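You operate a simulated robot arm through the tools that you are given. There is no shell and no other tool.

Carry out the task below with a simulated robot arm. There is one attempt and no reset: what you move stays moved.

Task
Plug in the buffer and wax its wheel with the brown wax block.
Fine: grey plug, grey socket; plug in before you switch on; put the block back and switch off after; leave the grey wheel alone.

Only the result counts: the job must be done as asked and must still hold three seconds after the hand-in. Knocking over, shifting, dropping, spilling or breaking anything else fails it.

Robot
A 6-joint arm with a two-finger gripper, fixed in place. Base frame: the origin is on the floor under the middle of its stand, x ahead of it, y to its left, z up; the work surface is at about z = 0.86. Readings come in m, rad, newtons and seconds.
It reaches about 1.572 m from its shoulder. Its first joint turns from -2.897 to 2.897 rad. Payload 2.45 kg.
Tool frame: the origin (TCP) lies between the finger pads and is the grasp point; the fingertips stand 0.02 m ahead of it; z points along the fingers, y is the line along which they close. The gripper opens to 0.14 m; its body begins 0.168 m behind the TCP.
Orientation is that of the tool frame in the base frame, as a unit quaternion [x, y, z, w]. With the fingers straight down and closing along the base's y, the tool's x points along the base's -x, its y along +y and its z along -z.

Tools
- The arm moves only by the tool move_arm. Its argument "rows" is a list of rows, each a list of 7 numbers: the shift along the tool's x, y, z in units of 25 mm (1.0 is 25 mm), then the turn, a rotation vector about the tool's x, y, z in units of 4 degrees (1.0 is 4 degrees), then the finger opening in m, from 0 to 0.14. In form: [[tx, ty, tz, wx, wy, wz, jaw], ...]. A call has 1 to 20 rows; each row shifts and turns the commanded pose from where the row before left it, along the tool's axes as they then stand. A call with a number of a shift or a turn outside -1 to 1 is refused whole. Each row takes 0.2 s and may step no farther than 0.05 m and 0.15 rad from the row before; otherwise, or with a gripper value out of range, the whole call is refused. A pose out of reach is approached as far as the arm can. The call stops where the force on the tool passes 90 N (or 10 N more than at its start, if that is more) or the arm is blocked; 0.2 s more then pass. Each finger travels about 0.045 m/s and halts on what it meets, pressing with about 21 N; the grip force reading is that of the motor and also rises with nothing between the fingers. The clock runs only during rows and for 0.2 s after the last one: add rows that do not move to give the fingers time. The reply holds the time, the measured pose of the TCP, the force on the tool along the base axes, the opening and the grip force, in the units named above and with some noise, with the torque about the TCP (base axes, N m) and any sound that the robot's microphone picked up.
- Cameras (640 x 400 px; columns grow to the right, rows downward): "scene" is fixed at [0.4009, -0.4996, 1.6062]; the picture's right is [0.77, -0.64, 0.00], its down [-0.42, -0.51, -0.75] and it looks along [0.48, 0.57, -0.67] (base axes); focal length 371 px, centre (320, 200). "wrist" rides on the gripper at [0.078, 0.011, -0.209] in the tool frame; the picture's right is [-0.14, 0.99, 0.00], its down [-0.92, -0.13, -0.37] and it looks along [-0.37, -0.05, 0.93] (tool axes); focal length 280 px, centre (320, 200). There is no depth. A picture from a camera that has moved, and an enlarged one, comes with that camera's place and axes in the base frame and with its lens.
- grab_frame(camera): a new picture of that camera. It takes no simulated time.
- zoom(camera, box): a new picture of the part [left, top, right, bottom] of that camera's present view, enlarged. It takes no simulated time.
- close_job(): hands the job in; it is judged then, once.

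Nothing tells you positions but the pictures and the camera data. Unless the task says otherwise, let go and move clear before handing in.

The tools are called after "Request:" as a command line: name --pt "numbers of a row" for each row, then --argument value for the rest, lists and objects as JSON in quotes. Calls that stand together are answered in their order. move_arm: Moves the arm, as the interface text tells. Its arguments: {"type":"object","properties":{"rows":{"type":"array","items":{"type":"array","items":{"type":"number"}}}},"required":["rows"]} The other tools are called the same way: grab_frame (camera) takes a picture; zoom (camera, box) takes an enlarged picture of a part of a camera's view; close_job () hands the job in.

At the start:

```text
t: 0.0
ee_pos: [0.6345, 0.2247, 1.2322]
tcp_rot: [0.001, 1.0, 0.0, 0.0]
contact_force: [0.2, 0.3, 0.5]
ft_torque: [0.02, -0.02, 0.02]
grip_width: 0.1403
grasp_force: 0.0
```

scene: 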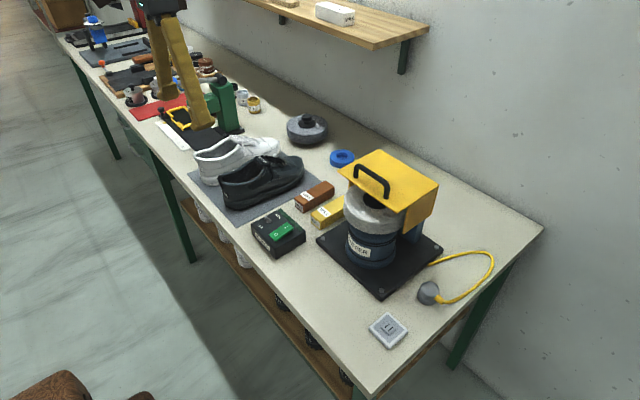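
wrist: 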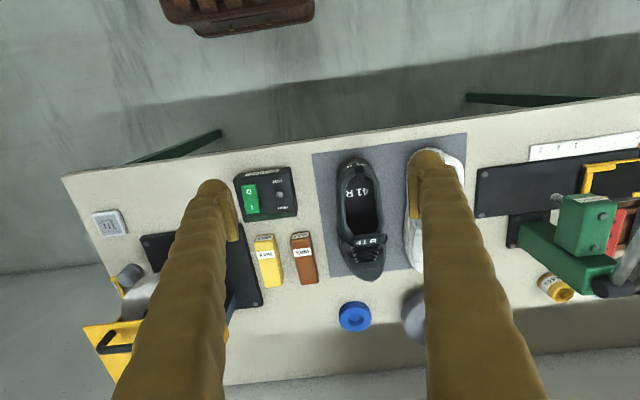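

I see the bench with a buffer (blue motor, yellow hood), a switch box with a green rocker, yellow and brown wax blocks, a grey plug on a yellow cable, and a grey socket at the near right corner. I'll zoom in on the details first before moving.

Request:
zoom --camera "scene" --box '[300, 140, 460, 240]'

Request:
zoom --camera "scene" --box '[360, 240, 520, 340]'

Request:
zoom --camera "scene" --box '[230, 170, 390, 270]'

Request:
zoom --camera "scene" --box '[280, 190, 460, 302]'

Request:
zoom --camera "wrist" --box '[60, 160, 320, 390]'

```text
4.00 times, centred on (380, 190) of scene
camera zoom: at [0.4009, -0.4996, 1.6062], right [0.77, -0.64, 0.0], down [-0.42, -0.51, -0.75], along [0.48, 0.57, -0.67], focal length 1485 px, centre (80, 240)
```

zoom: 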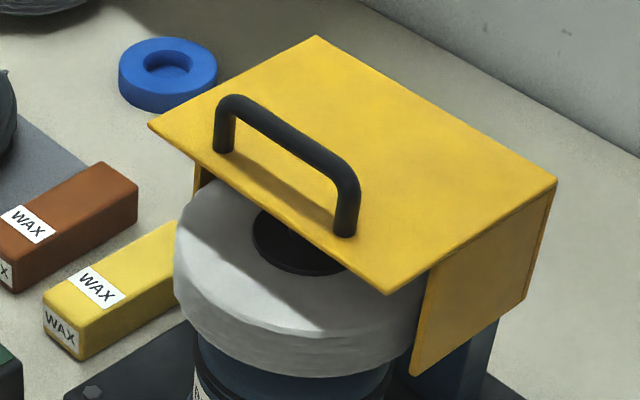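

```text
4.00 times, centred on (440, 290) of scene
camera zoom: at [0.4009, -0.4996, 1.6062], right [0.77, -0.64, 0.0], down [-0.42, -0.51, -0.75], along [0.48, 0.57, -0.67], focal length 1485 px, centre (-160, -160)
```

zoom: 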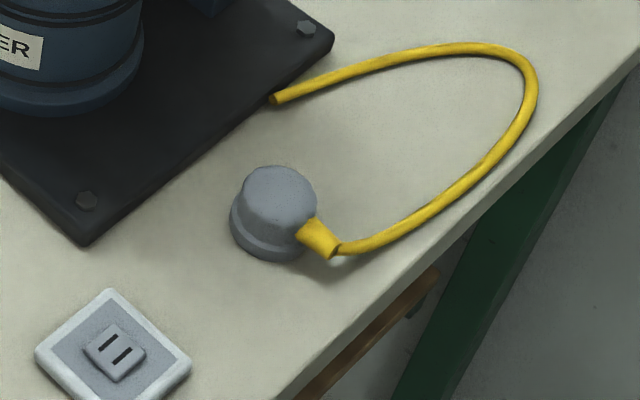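

```text
4.00 times, centred on (310, 220) of scene
camera zoom: at [0.4009, -0.4996, 1.6062], right [0.77, -0.64, 0.0], down [-0.42, -0.51, -0.75], along [0.48, 0.57, -0.67], focal length 1485 px, centre (360, 120)
```

zoom: 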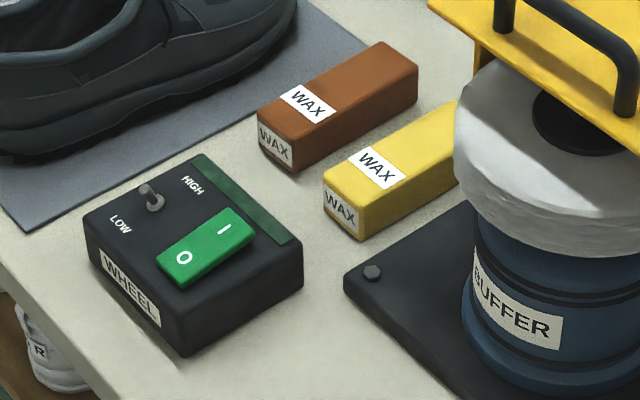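

```text
3.56 times, centred on (370, 246) of scene
camera zoom: at [0.4009, -0.4996, 1.6062], right [0.77, -0.64, 0.0], down [-0.42, -0.51, -0.75], along [0.48, 0.57, -0.67], focal length 1320 px, centre (142, 36)
```

zoom: 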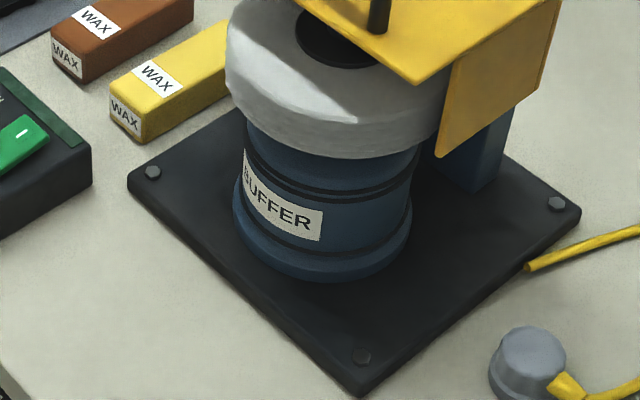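

```text
1.74 times, centred on (190, 275) of wrist
camera zoom: at [0.5569, 0.2369, 1.4406], right [0.14, 0.99, 0.0], down [0.92, -0.13, 0.37], along [0.37, -0.05, -0.93], focal length 488 px, centre (546, 70)
```

zoom: 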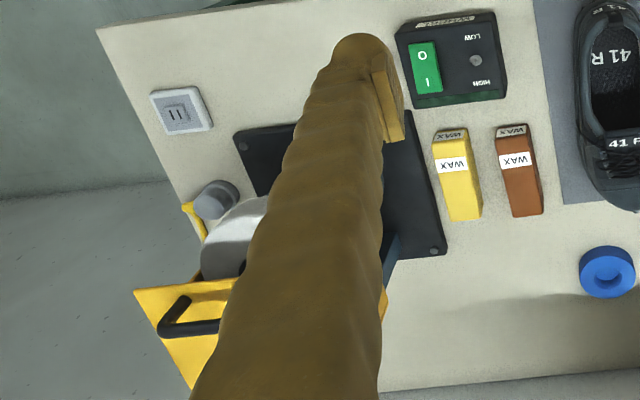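

The socket looks to be near (0.77, -0.27), the plug near (0.905, -0.28), the brown wax near (0.91, 0.15) and the rocker near (0.745, 0.07). Next I'll move the hand, staying high, over toward the plug and socket to look at them closely.

Request:
move_arm --pt "-0.2 -1 0 0 0 0 0.14" --pt "-0.2 -1 0 0 0 0 0.14" --pt "-0.2 -1 0 0 0 0 0.14" --pt "-0.2 -1 0 0 0 0 0.14" --pt "-0.2 -1 0 0 0 0 0.14" --pt "-0.2 -1 0 0 0 0 0.14" --pt "-0.2 -1 0 0 0 0 0.14" --pt "-0.2 -1 0 0 0 0 0.14" --pt "-0.2 -1 0 0 0 0 0.14" --pt "-0.2 -1 0 0 0 0 0.14" --pt "-0.2 -1 0 0 0 0 0.14" --pt "-0.2 -1 0 0 0 0 0.14" --pt "-0.2 -1 0 0 0 0 0.14" --pt "-0.2 -1 0 0 0 0 0.14" --pt "-0.2 -1 0 0 0 0 0.14" --pt "-0.2 -1 0 0 0 0 0.14" --pt "-0.2 -1 0 0 0 0 0.14" --pt "-0.2 -1 0 0 0 0 0.14" --pt "-0.2 -1 0 0 0 0 0.14" --pt "-0.2 -1 0 0 0 0 0.14"

```text
t: 4.2
ee_pos: [0.7352, -0.2747, 1.2319]
tcp_rot: [0.0, 1.0, 0.0, 0.001]
contact_force: [-0.3, 0.3, -1.1]
ft_torque: [-0.04, -0.03, -0.02]
grip_width: 0.1399
grasp_force: 0.0
```

The hand should now be above the socket side of the bench. I'll take pictures from both cameras.

Request:
grab_frame --camera "wrist"

Request:
grab_frame --camera "scene"

```text
taken
camera wrist: at [0.6574, -0.2625, 1.4402], right [0.14, 0.99, 0.0], down [0.92, -0.13, 0.37], along [0.37, -0.05, -0.93], focal length 280 px, centre (320, 200)
```

wrist: 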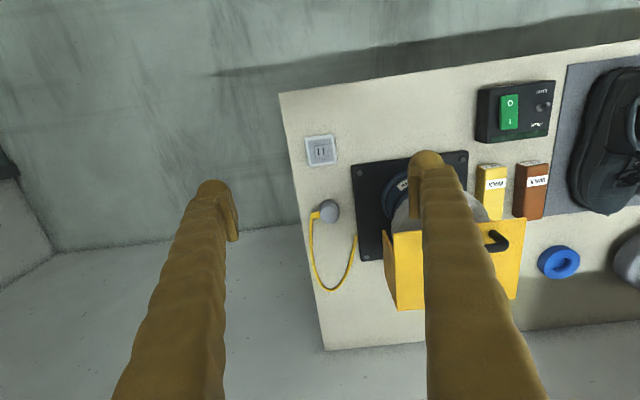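

```text
taken
```

scene: 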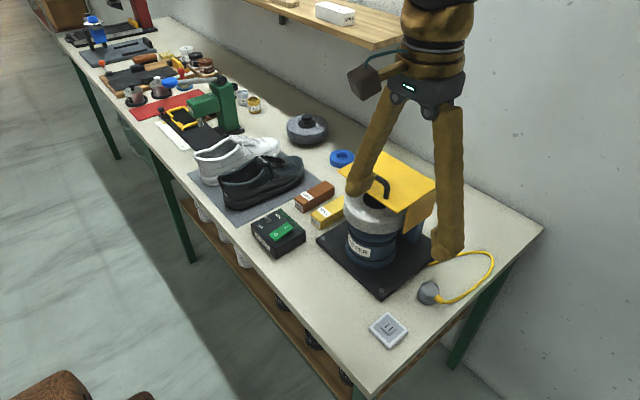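

Request:
zoom --camera "wrist" --box '[290, 120, 418, 200]'

Request:
zoom --camera "wrist" --box '[290, 180, 418, 260]'

Request:
zoom --camera "wrist" --box '[360, 140, 552, 260]'

Request:
zoom --camera "wrist" --box '[460, 70, 588, 150]'

```text
5.00 times, centred on (354, 160) of wrist
camera zoom: at [0.6574, -0.2625, 1.4402], right [0.14, 0.99, 0.0], down [0.92, -0.13, 0.37], along [0.37, -0.05, -0.93], focal length 1402 px, centre (150, 400)
```

zoom: 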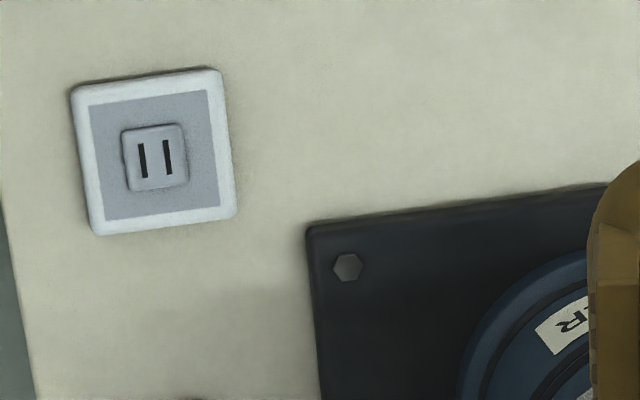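

```text
5.00 times, centred on (354, 220) of wrist
camera zoom: at [0.6574, -0.2625, 1.4402], right [0.14, 0.99, 0.0], down [0.92, -0.13, 0.37], along [0.37, -0.05, -0.93], focal length 1402 px, centre (150, 100)
```

zoom: 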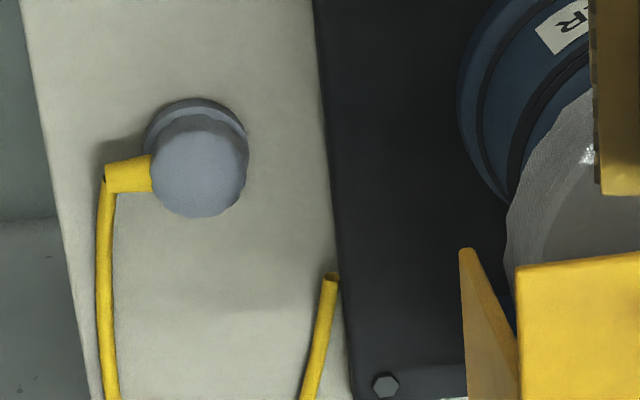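

```text
3.33 times, centred on (456, 200) of wrist
camera zoom: at [0.6574, -0.2625, 1.4402], right [0.14, 0.99, 0.0], down [0.92, -0.13, 0.37], along [0.37, -0.05, -0.93], focal length 935 px, centre (-133, 200)
```

zoom: 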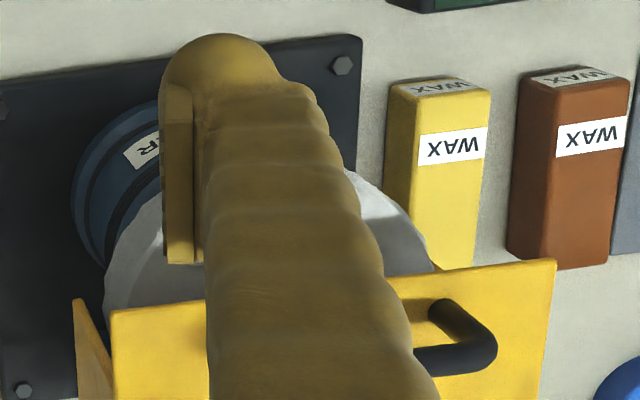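

```text
5.00 times, centred on (524, 110) of wrist
camera zoom: at [0.6574, -0.2625, 1.4402], right [0.14, 0.99, 0.0], down [0.92, -0.13, 0.37], along [0.37, -0.05, -0.93], focal length 1402 px, centre (-700, 650)
```

zoom: 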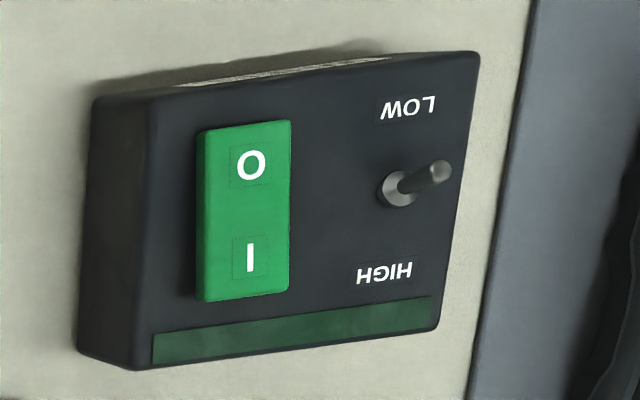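

Request:
zoom --camera "scene" --box '[404, 270, 452, 300]'

Request:
zoom --camera "scene" --box '[364, 310, 412, 340]'

Request:
zoom --camera "wrist" --box '[310, 195, 358, 225]'

```text
13.33 times, centred on (428, 285) of scene
camera zoom: at [0.4009, -0.4996, 1.6062], right [0.77, -0.64, 0.0], down [-0.42, -0.51, -0.75], along [0.48, 0.57, -0.67], focal length 4950 px, centre (-1120, -933)
```

zoom: 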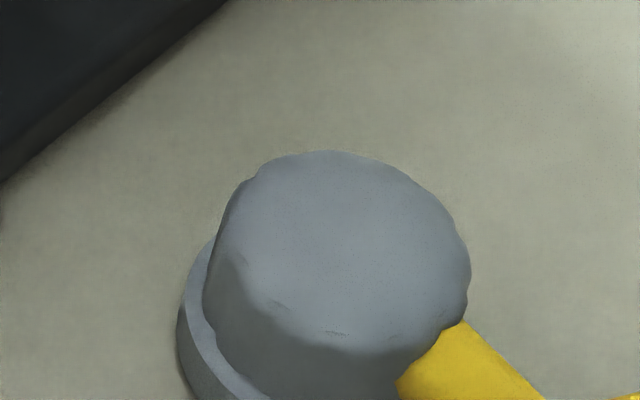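

```text
13.33 times, centred on (388, 325) of scene
camera zoom: at [0.4009, -0.4996, 1.6062], right [0.77, -0.64, 0.0], down [-0.42, -0.51, -0.75], along [0.48, 0.57, -0.67], focal length 4950 px, centre (-587, -1467)
```

zoom: 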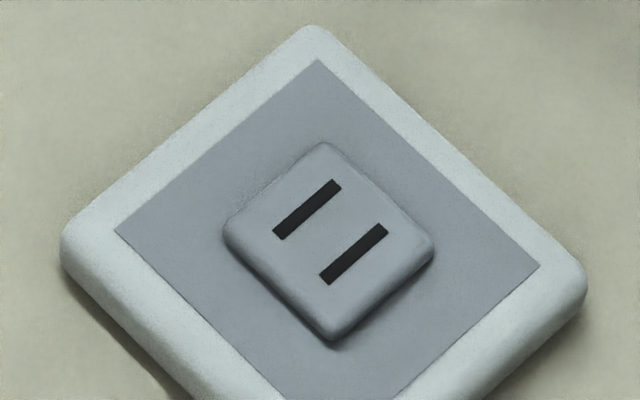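

```text
13.33 times, centred on (334, 210) of wrist
camera zoom: at [0.6574, -0.2625, 1.4402], right [0.14, 0.99, 0.0], down [0.92, -0.13, 0.37], along [0.37, -0.05, -0.93], focal length 3738 px, centre (133, 67)
```

zoom: 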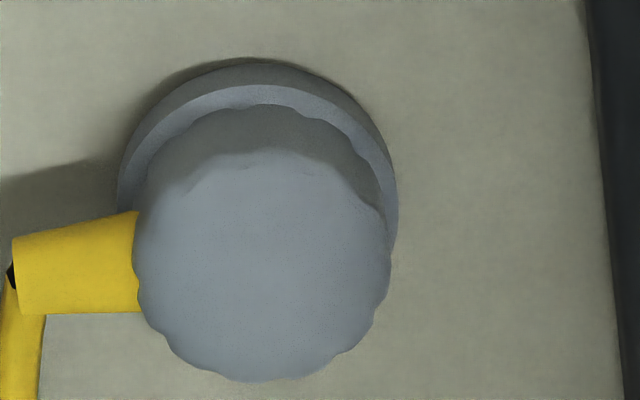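

The plug stands upright with its cord leaving toward -y, and the socket is face up with its slots running along x. I'll turn the hand -90° about its axis so that the fingers close along x, clear of the cord.

Request:
move_arm --pt "0 0 0 0 0 -1 0.14" --pt "0 0 0 0 0 -1 0.14" --pt "0 0 0 0 0 -1 0.14" --pt "0 0 0 0 0 -1 0.14" --pt "0 0 0 0 0 -1 0.14" --pt "0 0 0 0 0 -1 0.14" --pt "0 0 0 0 0 -1 0.14" --pt "0 0 0 0 0 -1 0.14" --pt "0 0 0 0 0 -1 0.14" --pt "0 0 0 0 0 -1 0.14" --pt "0 0 0 0 0 -1 0.14" --pt "0 0 0 0 0 -1 0.14" --pt "0 0 0 0 0 -1 0.14" --pt "0 0 0 0 0 -1 0.14" --pt "0 0 0 0 0 -1 0.14" --pt "0 0 0 0 0 -1 0.14" --pt "0 0 0 0 0 -1 0.14" --pt "0 0 0 0 0 -1 0.14" --pt "0 0 0 0 0 -1 0.14" --pt "0 0 0 0 0 -1 0.14"

Request:
move_arm --pt "0 0 0 0 0 -1 0.14" --pt "0 0 0 0 0 -1 0.14" --pt "0 0 0 0 0 -0.5 0.14" --pt "0 0 0 0 0 0 0.14"

```text
t: 8.4
ee_pos: [0.7346, -0.2748, 1.2319]
tcp_rot: [-0.643, 0.765, -0.001, 0.0]
contact_force: [0.4, 0.7, -0.1]
ft_torque: [-0.02, 0.0, -0.02]
grip_width: 0.1399
grasp_force: 0.0
```

```text
t: 9.4
ee_pos: [0.7357, -0.2749, 1.2325]
tcp_rot: [0.707, -0.707, 0.001, 0.0]
contact_force: [1.0, 0.2, 0.4]
ft_torque: [0.01, -0.02, 0.0]
grip_width: 0.14
grasp_force: 0.1
```

Request:
move_arm --pt "0.01 -0.878 0 0 0 0 0.14" --pt "0.01 -0.878 0 0 0 0 0.14" --pt "0.01 -0.878 0 0 0 0 0.14" --pt "0.01 -0.878 0 0 0 0 0.14" --pt "0.01 -0.878 0 0 0 0 0.14" --pt "0.01 -0.878 0 0 0 0 0.14" --pt "0.01 -0.878 0 0 0 0 0.14" --pt "0.01 -0.878 0 0 0 0 0.14" --pt "0 0 1 0 0 0 0.14" --pt "0 0 1 0 0 0 0.14" --pt "0 0 1 0 0 0 0.14" --pt "0 0 1 0 0 0 0.14" --pt "0 0 1 0 0 0 0.14" --pt "0 0 1 0 0 0 0.14" --pt "0 0 0 0 0 0 0.14"

Request:
grab_frame --camera "wrist"

Request:
grab_frame --camera "scene"

```text
t: 12.6
ee_pos: [0.9104, -0.2773, 1.081]
tcp_rot: [-0.706, 0.708, 0.001, 0.0]
contact_force: [-0.8, 0.3, 1.0]
ft_torque: [-0.03, 0.04, -0.02]
grip_width: 0.14
grasp_force: 0.1
```

```text
taken
camera wrist: at [0.8996, -0.3537, 1.2903], right [-0.99, 0.14, 0.0], down [0.13, 0.92, 0.37], along [0.05, 0.37, -0.93], focal length 280 px, centre (320, 200)
```

wrist: 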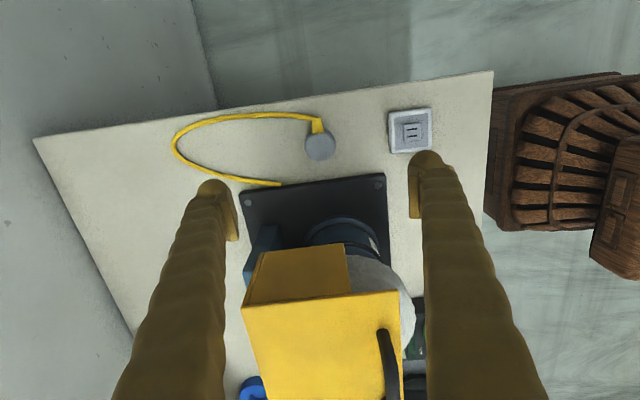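

```text
taken
```

scene: 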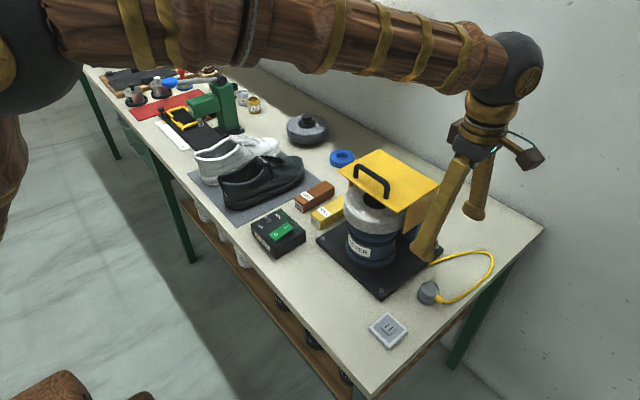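

Request:
zoom --camera "wrist" --box '[272, 110, 368, 170]'

Request:
zoom --camera "wrist" --box '[240, 170, 432, 290]'

Request:
zoom --camera "wrist" --box '[362, 100, 458, 160]'

```text
6.67 times, centred on (320, 140) of wrist
camera zoom: at [0.8996, -0.3537, 1.2903], right [-0.99, 0.14, 0.0], down [0.13, 0.92, 0.37], along [0.05, 0.37, -0.93], focal length 1869 px, centre (320, 600)
```

zoom: 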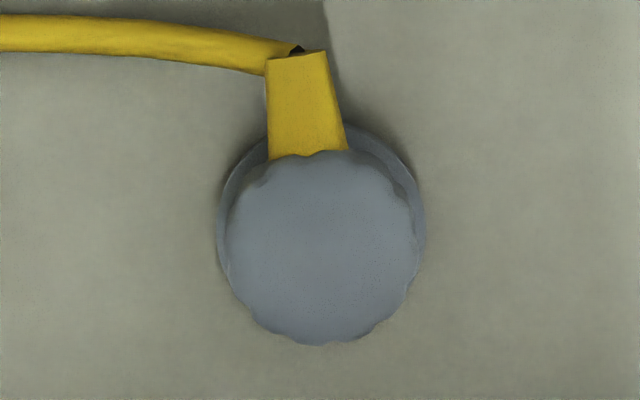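

```text
3.33 times, centred on (336, 230) of wrist
camera zoom: at [0.8996, -0.3537, 1.2903], right [-0.99, 0.14, 0.0], down [0.13, 0.92, 0.37], along [0.05, 0.37, -0.93], focal length 935 px, centre (267, 100)
```

zoom: 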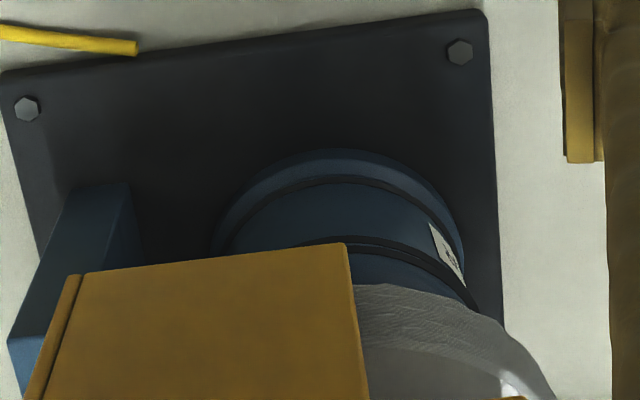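

```text
6.67 times, centred on (410, 130) of wrist
camera zoom: at [0.8996, -0.3537, 1.2903], right [-0.99, 0.14, 0.0], down [0.13, 0.92, 0.37], along [0.05, 0.37, -0.93], focal length 1869 px, centre (-280, 667)
```

zoom: 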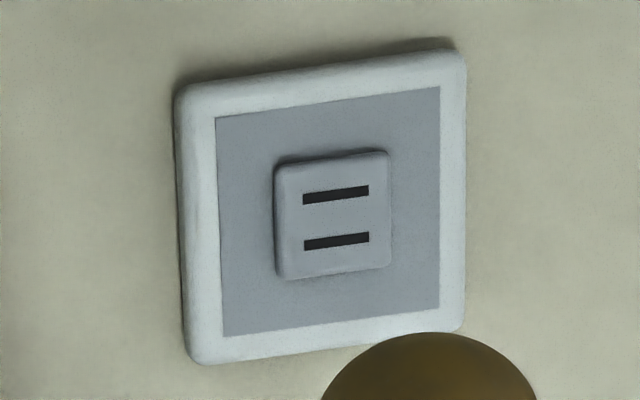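

The plug is centred near (0.911, -0.275) and stands about 30 mm high, with its cord loop outside the finger path. I'll narrow the fingers a little, descend to just above the plug, and look again.

Request:
move_arm --pt "0 0 1 0 0 0 0.1" --pt "0 0 1 0 0 0 0.1" --pt "0 0 1 0 0 0 0.1" --pt "0 0 1 0 0 0 0.1" --pt "0 0 1 0 0 0 0.1" --pt "0 0 0.8 0 0 0 0.1" --pt "0 0 0 0 0 0 0.1"

Request:
zoom --camera "wrist" --box '[220, 120, 420, 245]'

Request:
zoom --camera "scene" --box '[368, 225, 496, 305]'

```text
t: 14.2
ee_pos: [0.9101, -0.2781, 0.9365]
tcp_rot: [-0.707, 0.707, 0.0, 0.0]
contact_force: [0.2, -0.2, -0.7]
ft_torque: [-0.04, 0.0, -0.01]
grip_width: 0.1
grasp_force: 0.1
```

```text
3.20 times, centred on (320, 182) of wrist
camera zoom: at [0.8991, -0.3542, 1.1449], right [-0.99, 0.14, 0.0], down [0.13, 0.92, 0.37], along [0.05, 0.37, -0.93], focal length 897 px, centre (320, 256)
```

zoom: 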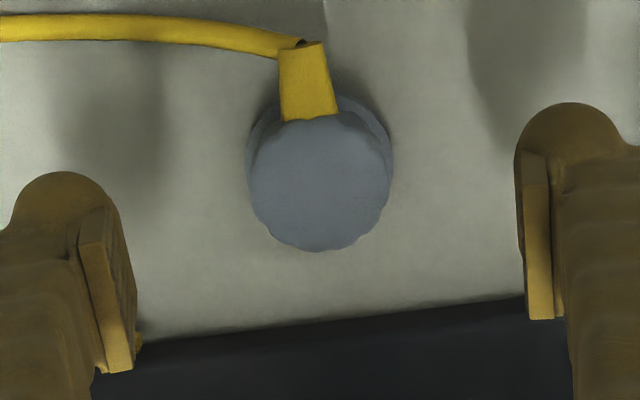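

```text
5.00 times, centred on (432, 265) of scene
camera zoom: at [0.4009, -0.4996, 1.6062], right [0.77, -0.64, 0.0], down [-0.42, -0.51, -0.75], along [0.48, 0.57, -0.67], focal length 1856 px, centre (-240, -125)
```

zoom: 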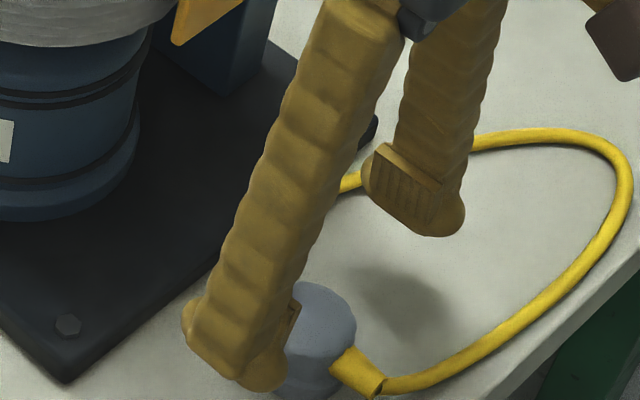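

The plug sits centred between the fingers. I'll shift 3 mm in +y, lower to about z = 0.89 and close on its body.

Request:
move_arm --pt "-0.12 0 0.62 0 0 0 0.1" --pt "0 0 0.62 0 0 0 0.1" --pt "0 0 0.6 0 0 0 0.1" --pt "0 0 0 0 0 0 0.1"

Request:
zoom --camera "scene" --box '[384, 245, 480, 305]'

Request:
zoom --camera "wrist" --box '[220, 120, 420, 245]'

```text
t: 15.2
ee_pos: [0.9103, -0.2723, 0.8894]
tcp_rot: [0.707, -0.707, -0.001, -0.001]
contact_force: [-1.4, -0.2, 1.0]
ft_torque: [0.02, 0.0, -0.01]
grip_width: 0.0999
grasp_force: 0.2
```

```text
6.67 times, centred on (432, 275) of scene
camera zoom: at [0.4009, -0.4996, 1.6062], right [0.77, -0.64, 0.0], down [-0.42, -0.51, -0.75], along [0.48, 0.57, -0.67], focal length 2475 px, centre (-427, -300)
```

zoom: 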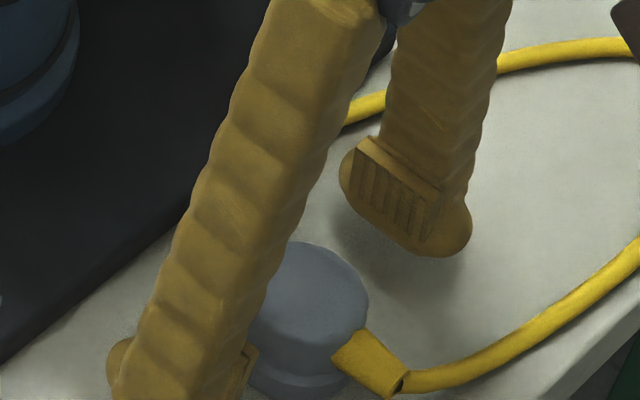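

```text
3.20 times, centred on (320, 182) of wrist
camera zoom: at [0.8991, -0.3506, 1.0989], right [-0.99, 0.14, 0.0], down [0.13, 0.92, 0.37], along [0.05, 0.37, -0.93], focal length 897 px, centre (320, 256)
```

zoom: 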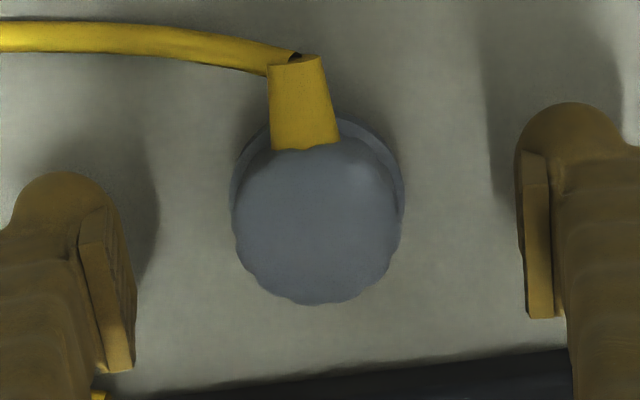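

Request:
move_arm --pt "0 0 0 0 0 0 0.02" --pt "0 0 0 0 0 0 0.02" --pt "0 0 0 0 0 0 0.02" --pt "0 0 0 0 0 0 0.02" --pt "0 0 0 0 0 0 0.02" --pt "0 0 0 0 0 0 0.02"

Request:
zoom --camera "scene" --box '[384, 245, 480, 305]'

Request:
zoom --camera "wrist" --box '[220, 120, 420, 245]'

```text
t: 16.6
ee_pos: [0.9091, -0.2735, 0.8914]
tcp_rot: [0.708, -0.706, -0.001, 0.0]
contact_force: [0.3, 0.1, 0.0]
ft_torque: [0.0, 0.02, 0.0]
grip_width: 0.0434
grasp_force: 20.7
```

```text
6.67 times, centred on (432, 275) of scene
camera zoom: at [0.4009, -0.4996, 1.6062], right [0.77, -0.64, 0.0], down [-0.42, -0.51, -0.75], along [0.48, 0.57, -0.67], focal length 2475 px, centre (-427, -300)
```

zoom: 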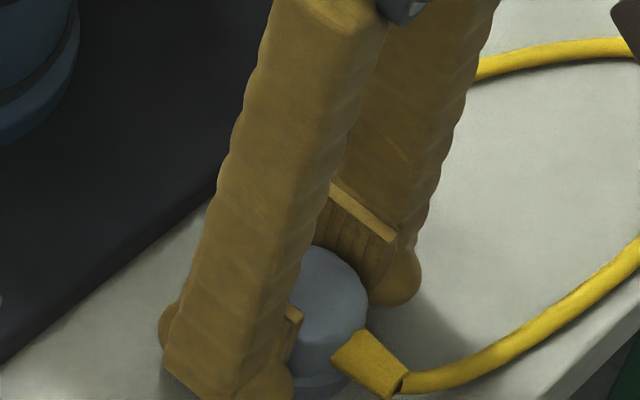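

```text
3.20 times, centred on (320, 182) of wrist
camera zoom: at [0.899, -0.3506, 1.099], right [-0.99, 0.14, 0.0], down [0.13, 0.92, 0.37], along [0.05, 0.37, -0.93], focal length 897 px, centre (320, 256)
```

zoom: 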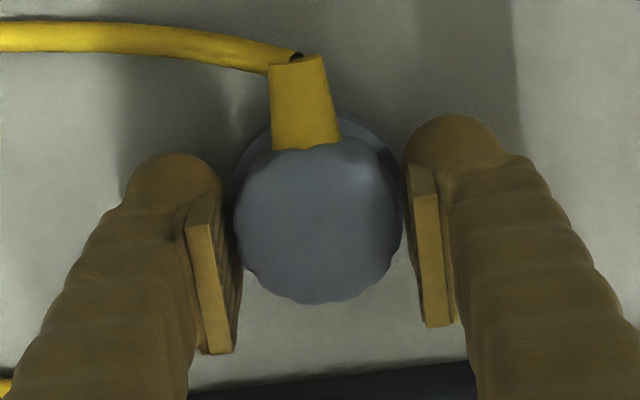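

The plug body is gripped (43 mm). I'll lift it about 75 mm and check it.

Request:
move_arm --pt "0 0 -0.4 0 0 0 0.02" --pt "0 0 -0.6 0 0 0 0.02" --pt "0 0 -0.6 0 0 0 0.02" --pt "0 0 -0.6 0 0 0 0.02" --pt "0 0 -0.8 0 0 0 0.02" --pt "0 0 0 0 0 0 0.02"

Request:
zoom --camera "scene" --box '[384, 225, 512, 305]'

Request:
zoom --camera "wrist" --box '[220, 120, 420, 245]'

```text
t: 18.0
ee_pos: [0.9088, -0.273, 0.9661]
tcp_rot: [0.707, -0.707, 0.001, 0.0]
contact_force: [0.9, -0.6, -0.7]
ft_torque: [0.01, -0.02, -0.03]
grip_width: 0.0433
grasp_force: 20.5
```

```text
5.00 times, centred on (448, 265) of scene
camera zoom: at [0.4009, -0.4996, 1.6062], right [0.77, -0.64, 0.0], down [-0.42, -0.51, -0.75], along [0.48, 0.57, -0.67], focal length 1856 px, centre (-320, -125)
```

zoom: 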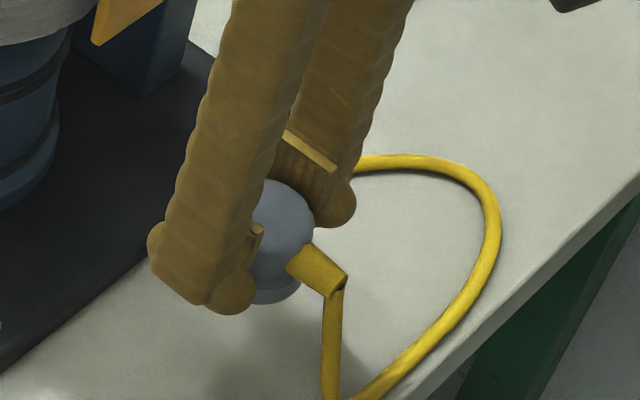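

```text
3.20 times, centred on (320, 182) of wrist
camera zoom: at [0.8991, -0.3507, 1.175], right [-0.99, 0.14, 0.0], down [0.13, 0.92, 0.37], along [0.05, 0.37, -0.93], focal length 897 px, centre (320, 256)
```

zoom: 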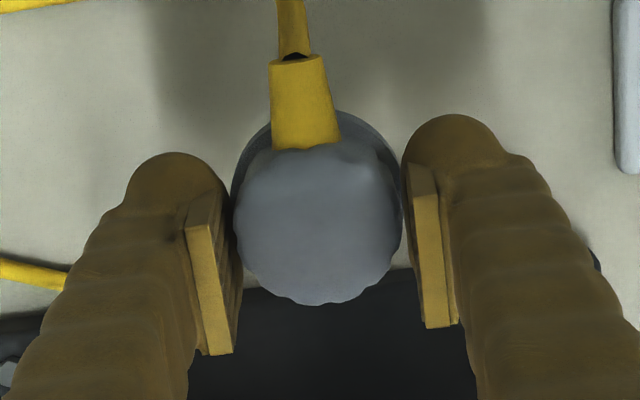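

Request:
zoom --camera "scene" --box '[420, 255, 468, 285]'

Request:
zoom --camera "scene" --box '[380, 200, 540, 400]'

```text
13.33 times, centred on (444, 270) of scene
camera zoom: at [0.4009, -0.4996, 1.6062], right [0.77, -0.64, 0.0], down [-0.42, -0.51, -0.75], along [0.48, 0.57, -0.67], focal length 4950 px, centre (-1333, -733)
```

zoom: 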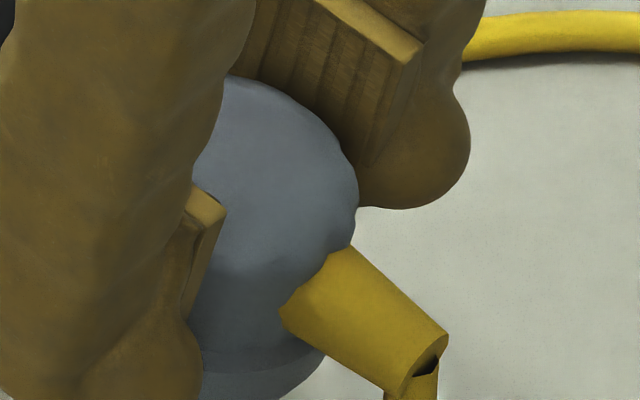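

```text
2.00 times, centred on (460, 300) of scene
camera zoom: at [0.4009, -0.4996, 1.6062], right [0.77, -0.64, 0.0], down [-0.42, -0.51, -0.75], along [0.48, 0.57, -0.67], focal length 742 px, centre (40, 0)
```

zoom: 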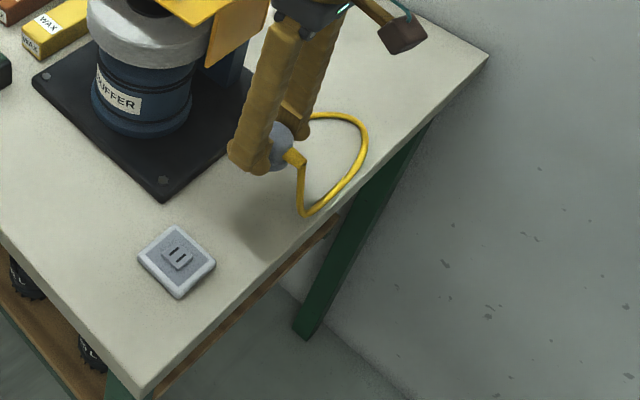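

The plug is held and the cord follows freely. I'll carry it straight along -x to hover above the socket.

Request:
move_arm --pt "0.01 0.8 0 0 0 0 0.02" --pt "0.01 0.8 0 0 0 0 0.02" --pt "0.01 0.8 0 0 0 0 0.02" --pt "0.01 0.8 0 0 0 0 0.02" --pt "0 0.8 0 0 0 0 0.02" --pt "0 0.8 0 0 0 0 0.02" --pt "0 0.52 0 0 0 0 0.02" --pt "0 0 0 0 0 0 0.02" --pt "0 0 0 0 0 0 0.02"

Request:
zoom --camera "wrist" --box '[220, 100, 420, 225]'

Request:
zoom --camera "scene" --box '[330, 240, 490, 340]'

```text
t: 20.0
ee_pos: [0.7766, -0.2744, 0.9657]
tcp_rot: [0.708, -0.706, 0.0, 0.0]
contact_force: [-0.6, 0.8, -0.8]
ft_torque: [-0.01, 0.02, 0.03]
grip_width: 0.0434
grasp_force: 20.9
```

```text
3.20 times, centred on (320, 162) of wrist
camera zoom: at [0.7664, -0.3511, 1.1741], right [-0.99, 0.14, 0.0], down [0.13, 0.92, 0.37], along [0.05, 0.37, -0.93], focal length 897 px, centre (320, 320)
```

zoom: 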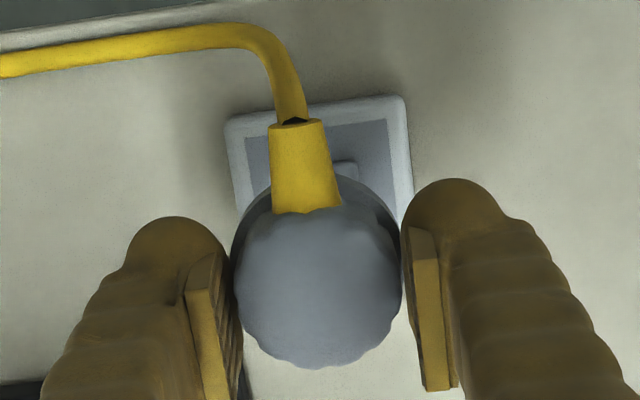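

```text
4.00 times, centred on (410, 290) of scene
camera zoom: at [0.4009, -0.4996, 1.6062], right [0.77, -0.64, 0.0], down [-0.42, -0.51, -0.75], along [0.48, 0.57, -0.67], focal length 1485 px, centre (-40, -160)
```

zoom: 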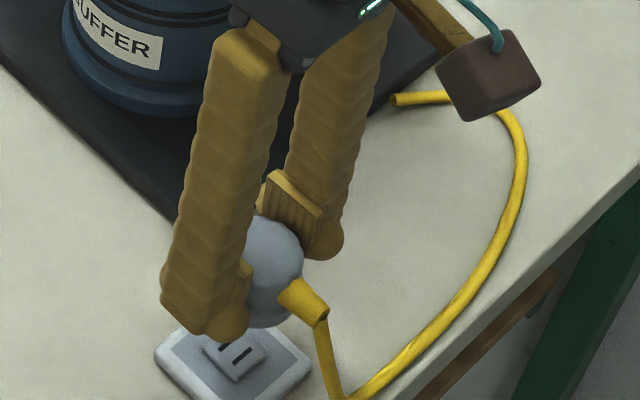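

Request:
zoom --camera "wrist" --box '[280, 120, 360, 170]'

Request:
zoom --camera "scene" --box '[364, 295, 428, 335]'

```text
8.00 times, centred on (320, 145) of wrist
camera zoom: at [0.7664, -0.3511, 1.1741], right [-0.99, 0.14, 0.0], down [0.13, 0.92, 0.37], along [0.05, 0.37, -0.93], focal length 2243 px, centre (320, 640)
```

zoom: 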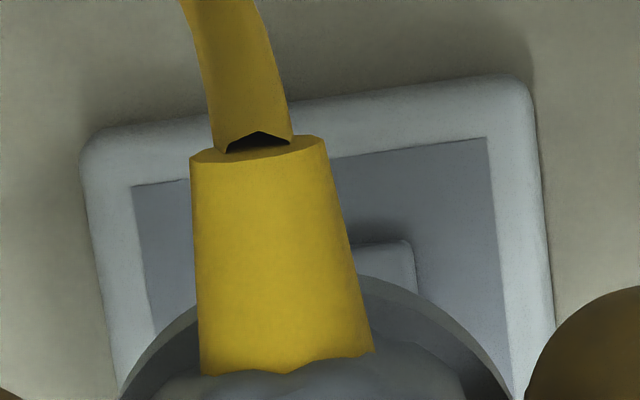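

```text
10.00 times, centred on (396, 315) of scene
camera zoom: at [0.4009, -0.4996, 1.6062], right [0.77, -0.64, 0.0], down [-0.42, -0.51, -0.75], along [0.48, 0.57, -0.67], focal length 3712 px, centre (-440, -950)
```

zoom: 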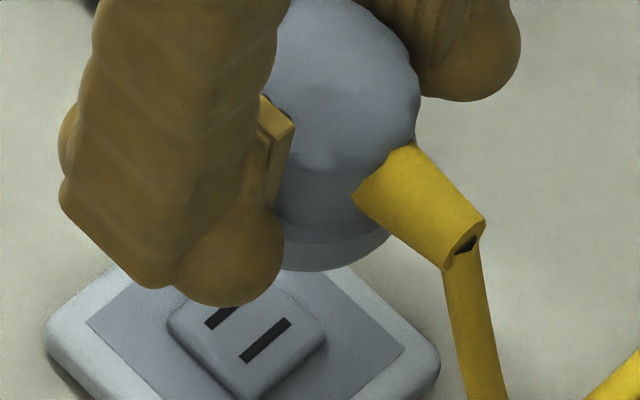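

By the picture the plug sits about 3 mm too far in +x relative to the socket centre. I'll correct that, lower to about z = 0.94, and check the alignment again.

Request:
move_arm --pt "0.03 0.108 0.4 0 0 0 0.02" --pt "0 0 0.6 0 0 0 0.02" --pt "0 0 0 0 0 0 0.02" --pt "0 0 0 0 0 0 0.02"

Request:
zoom --camera "wrist" --box '[270, 125, 366, 185]'

Request:
zoom --camera "scene" --box '[354, 285, 434, 335]'

```text
t: 21.0
ee_pos: [0.7748, -0.2759, 0.9402]
tcp_rot: [0.707, -0.707, 0.0, 0.0]
contact_force: [0.0, 0.6, -0.4]
ft_torque: [-0.03, 0.01, -0.02]
grip_width: 0.0435
grasp_force: 20.7
```

```text
6.67 times, centred on (318, 155) of wrist
camera zoom: at [0.7636, -0.3519, 1.1489], right [-0.99, 0.14, 0.0], down [0.13, 0.92, 0.37], along [0.05, 0.37, -0.93], focal length 1869 px, centre (333, 500)
```

zoom: 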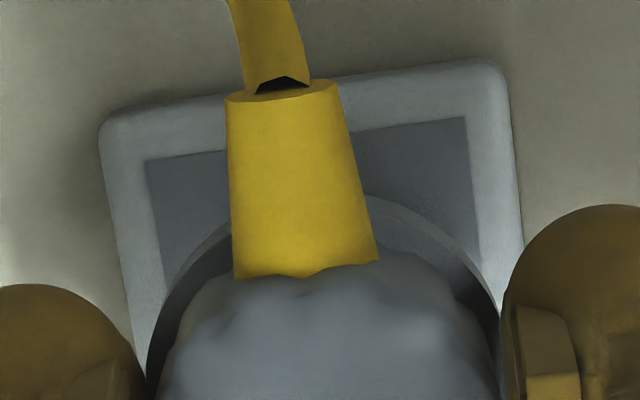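

```text
8.00 times, centred on (394, 310) of scene
camera zoom: at [0.4009, -0.4996, 1.6062], right [0.77, -0.64, 0.0], down [-0.42, -0.51, -0.75], along [0.48, 0.57, -0.67], focal length 2970 px, centre (-272, -680)
```

zoom: 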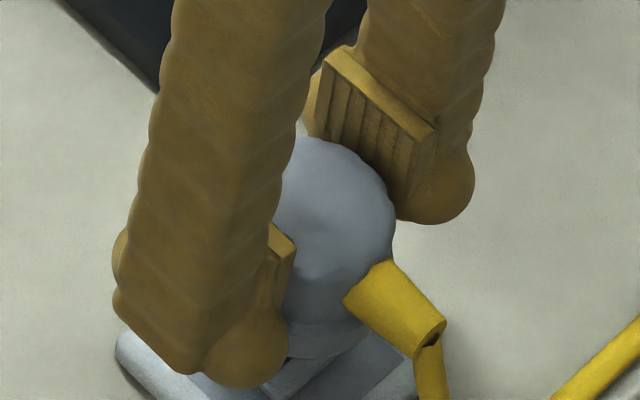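

The plug is now aligned with the socket centre to within about half a millimetre. I'll lower it in small steps and watch the force.

Request:
move_arm --pt "0 0 0.3 0 0 0 0.02" --pt "0 0 0.3 0 0 0 0.02" --pt "0 0 0 0 0 0 0.02"

Request:
move_arm --pt "0 0 0.15 0 0 0 0.02" --pt "0 0 0.15 0 0 0 0.02" --pt "0 0 0 0 0 0 0.02"

```text
t: 21.8
ee_pos: [0.7745, -0.2762, 0.9261]
tcp_rot: [-0.707, 0.707, 0.0, 0.001]
contact_force: [0.4, -0.1, -0.4]
ft_torque: [-0.02, -0.01, 0.01]
grip_width: 0.0437
grasp_force: 21.2
```

```text
t: 22.6
ee_pos: [0.7738, -0.276, 0.918]
tcp_rot: [0.707, -0.707, 0.0, 0.0]
contact_force: [-0.2, 0.1, -0.8]
ft_torque: [0.02, -0.01, 0.0]
grip_width: 0.0437
grasp_force: 20.9
```

Request:
move_arm --pt "0 0 0.1 0 0 0 0.02" --pt "0 0 0 0 0 0 0.02"

Request:
move_arm --pt "0 0 0.1 0 0 0 0.02" --pt "0 0 0 0 0 0 0.02"

Request:
move_arm --pt "0 0 0.1 0 0 0 0.02" --pt "0 0 0 0 0 0 0.02"

```text
t: 23.2
ee_pos: [0.7735, -0.2758, 0.9156]
tcp_rot: [-0.707, 0.708, 0.0, 0.0]
contact_force: [0.3, -0.2, -1.1]
ft_torque: [0.03, 0.02, 0.0]
grip_width: 0.0435
grasp_force: 21.5
```

```text
t: 23.8
ee_pos: [0.7737, -0.2764, 0.9139]
tcp_rot: [0.708, -0.707, 0.0, 0.0]
contact_force: [-0.5, 0.1, -1.1]
ft_torque: [0.02, 0.03, -0.03]
grip_width: 0.0432
grasp_force: 20.7
```

```text
t: 24.4
ee_pos: [0.7744, -0.2756, 0.9109]
tcp_rot: [0.708, -0.707, 0.0, 0.0]
contact_force: [-0.3, 0.5, -1.0]
ft_torque: [0.04, 0.01, -0.02]
grip_width: 0.0435
grasp_force: 21.3
```

No contact yet, so I'll continue down in small steps.

Request:
move_arm --pt "0 0 0.08 0 0 0 0.02" --pt "0 0 0 0 0 0 0.02"

Request:
move_arm --pt "0 0 0.08 0 0 0 0.02" --pt "0 0 0 0 0 0 0.02"

Request:
move_arm --pt "0 0 0.08 0 0 0 0.02" --pt "0 0 0 0 0 0 0.02"

Request:
zoom --camera "scene" --box '[354, 285, 434, 335]'

Request:
zoom --camera "wrist" --box '[220, 100, 420, 225]'

```text
t: 25.0
ee_pos: [0.774, -0.2749, 0.9084]
tcp_rot: [-0.707, 0.707, -0.001, 0.0]
contact_force: [1.0, -0.7, -0.3]
ft_torque: [-0.02, 0.01, -0.02]
grip_width: 0.0435
grasp_force: 21.1
```

```text
t: 25.6
ee_pos: [0.7744, -0.2761, 0.9071]
tcp_rot: [0.707, -0.707, 0.0, 0.0]
contact_force: [0.6, 0.2, -1.2]
ft_torque: [-0.02, -0.01, 0.0]
grip_width: 0.0436
grasp_force: 20.7
```

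```text
t: 26.2
ee_pos: [0.775, -0.2751, 0.9039]
tcp_rot: [0.707, -0.707, 0.001, 0.0]
contact_force: [-0.2, 0.0, -0.6]
ft_torque: [0.0, 0.02, 0.02]
grip_width: 0.0433
grasp_force: 21.6
```

```text
8.00 times, centred on (394, 310) of scene
camera zoom: at [0.4009, -0.4996, 1.6062], right [0.77, -0.64, 0.0], down [-0.42, -0.51, -0.75], along [0.48, 0.57, -0.67], focal length 2970 px, centre (-272, -680)
```

zoom: 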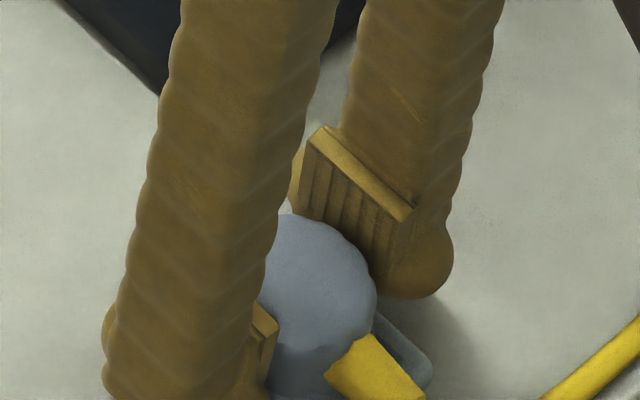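

```text
3.20 times, centred on (320, 162) of wrist
camera zoom: at [0.7638, -0.3523, 1.113], right [-0.99, 0.14, 0.0], down [0.13, 0.92, 0.37], along [0.05, 0.37, -0.93], focal length 897 px, centre (320, 320)
```

zoom: 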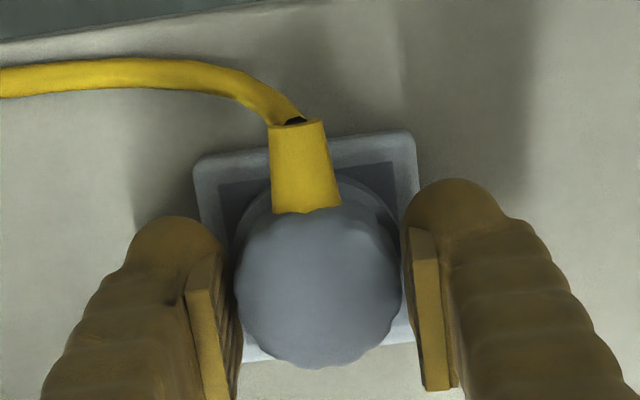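

Request:
move_arm --pt "0 0 0.06 0 0 0 0.02" --pt "0 0 0 0 0 0 0.02"

Request:
move_arm --pt "0 0 0.06 0 0 0 0.02" --pt "0 0 0 0 0 0 0.02"

Request:
move_arm --pt "0 0 0.06 0 0 0 0.02" --pt "0 0 0 0 0 0 0.02"

```text
t: 26.8
ee_pos: [0.7742, -0.2757, 0.9032]
tcp_rot: [-0.707, 0.707, 0.0, 0.0]
contact_force: [0.5, 0.0, -1.5]
ft_torque: [0.0, 0.02, -0.01]
grip_width: 0.0436
grasp_force: 20.8
```

```text
t: 27.4
ee_pos: [0.7745, -0.2753, 0.9016]
tcp_rot: [0.707, -0.707, 0.0, 0.0]
contact_force: [0.9, 18.3, 19.5]
ft_torque: [0.07, -0.01, 0.02]
grip_width: 0.0436
grasp_force: 21.4
```

```text
t: 28.0
ee_pos: [0.7748, -0.2769, 0.9002]
tcp_rot: [0.707, -0.707, 0.001, 0.0]
contact_force: [4.5, 8.5, 26.7]
ft_torque: [-0.04, -0.09, 0.03]
grip_width: 0.0436
grasp_force: 21.0
```

There's contact at about z = 0.901, with a sideways push toward +y. I'll look closely before pressing further.

Request:
zoom --camera "wrist" --box '[270, 125, 366, 185]'

Request:
zoom --camera "scene" --box '[370, 305, 418, 335]'

```text
6.67 times, centred on (318, 155) of wrist
camera zoom: at [0.764, -0.3526, 1.1094], right [-0.99, 0.14, 0.0], down [0.13, 0.92, 0.37], along [0.05, 0.36, -0.93], focal length 1869 px, centre (333, 500)
```

zoom: 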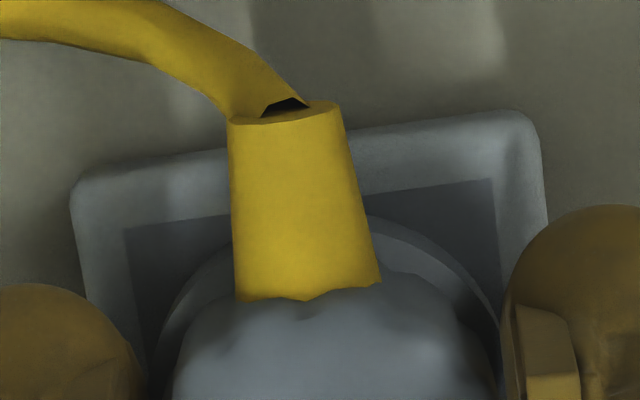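

```text
13.33 times, centred on (394, 320) of scene
camera zoom: at [0.4009, -0.4996, 1.6062], right [0.77, -0.64, 0.0], down [-0.42, -0.51, -0.75], along [0.48, 0.57, -0.67], focal length 4950 px, centre (-667, -1400)
```

zoom: 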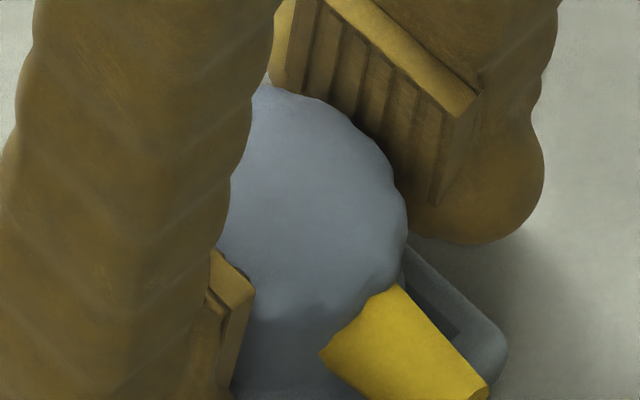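

Request:
move_arm --pt "-0.03 0 0 0 0 0 0.02" --pt "0 0 0 0 0 0 0.02"

Request:
move_arm --pt "0 0 0.05 0 0 0 0.02" --pt "0 0 0 0 0 0 0.02"

```text
t: 28.6
ee_pos: [0.7755, -0.2754, 0.9003]
tcp_rot: [-0.707, 0.707, -0.001, 0.0]
contact_force: [7.6, -17.1, 20.9]
ft_torque: [-0.17, -0.11, -0.04]
grip_width: 0.0436
grasp_force: 20.7
```

```text
t: 29.2
ee_pos: [0.7748, -0.2755, 0.899]
tcp_rot: [0.707, -0.707, 0.001, -0.001]
contact_force: [12.1, -13.8, 23.8]
ft_torque: [-0.12, -0.23, -0.02]
grip_width: 0.0435
grasp_force: 21.0
```

Request:
move_arm --pt "0.015 -0.02 0 0 0 0 0.02" --pt "0 0 0 0 0 0 0.02"

Request:
zoom --camera "wrist" --box '[270, 125, 366, 185]'

```text
t: 29.8
ee_pos: [0.7742, -0.275, 0.8978]
tcp_rot: [-0.707, 0.707, 0.0, 0.0]
contact_force: [7.3, -8.8, 22.3]
ft_torque: [-0.14, -0.12, 0.01]
grip_width: 0.0434
grasp_force: 21.2
```

```text
6.67 times, centred on (318, 155) of wrist
camera zoom: at [0.7643, -0.3517, 1.1076], right [-0.99, 0.14, 0.0], down [0.13, 0.92, 0.37], along [0.05, 0.37, -0.93], focal length 1869 px, centre (333, 500)
```

zoom: 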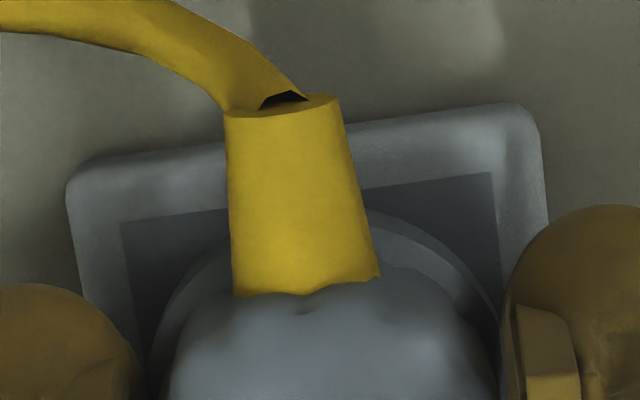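

Request:
zoom --camera "wrist" --box '[312, 144, 360, 174]'

Request:
zoom --camera "wrist" --box '[270, 140, 366, 200]'

```text
13.33 times, centred on (336, 159) of wrist
camera zoom: at [0.7643, -0.3517, 1.1076], right [-0.99, 0.14, 0.0], down [0.13, 0.92, 0.37], along [0.05, 0.37, -0.93], focal length 3738 px, centre (107, 747)
```

zoom: 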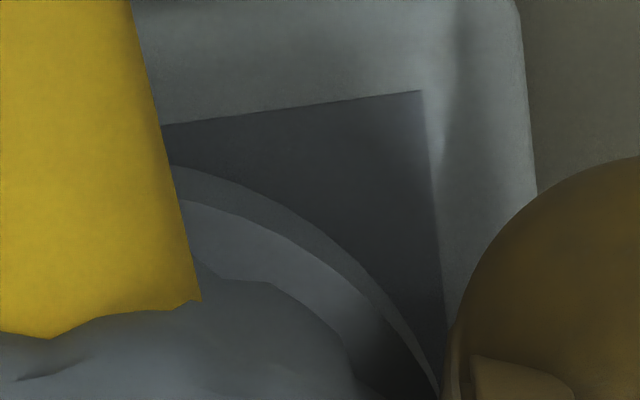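

```text
6.67 times, centred on (318, 170) of wrist
camera zoom: at [0.7643, -0.3517, 1.1076], right [-0.99, 0.14, 0.0], down [0.13, 0.92, 0.37], along [0.05, 0.37, -0.93], focal length 1869 px, centre (333, 400)
```

zoom: 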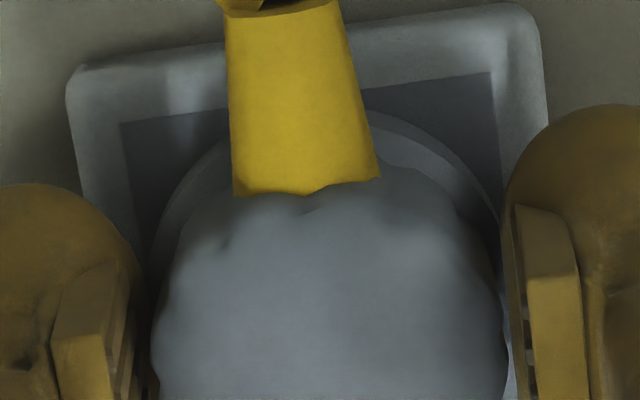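

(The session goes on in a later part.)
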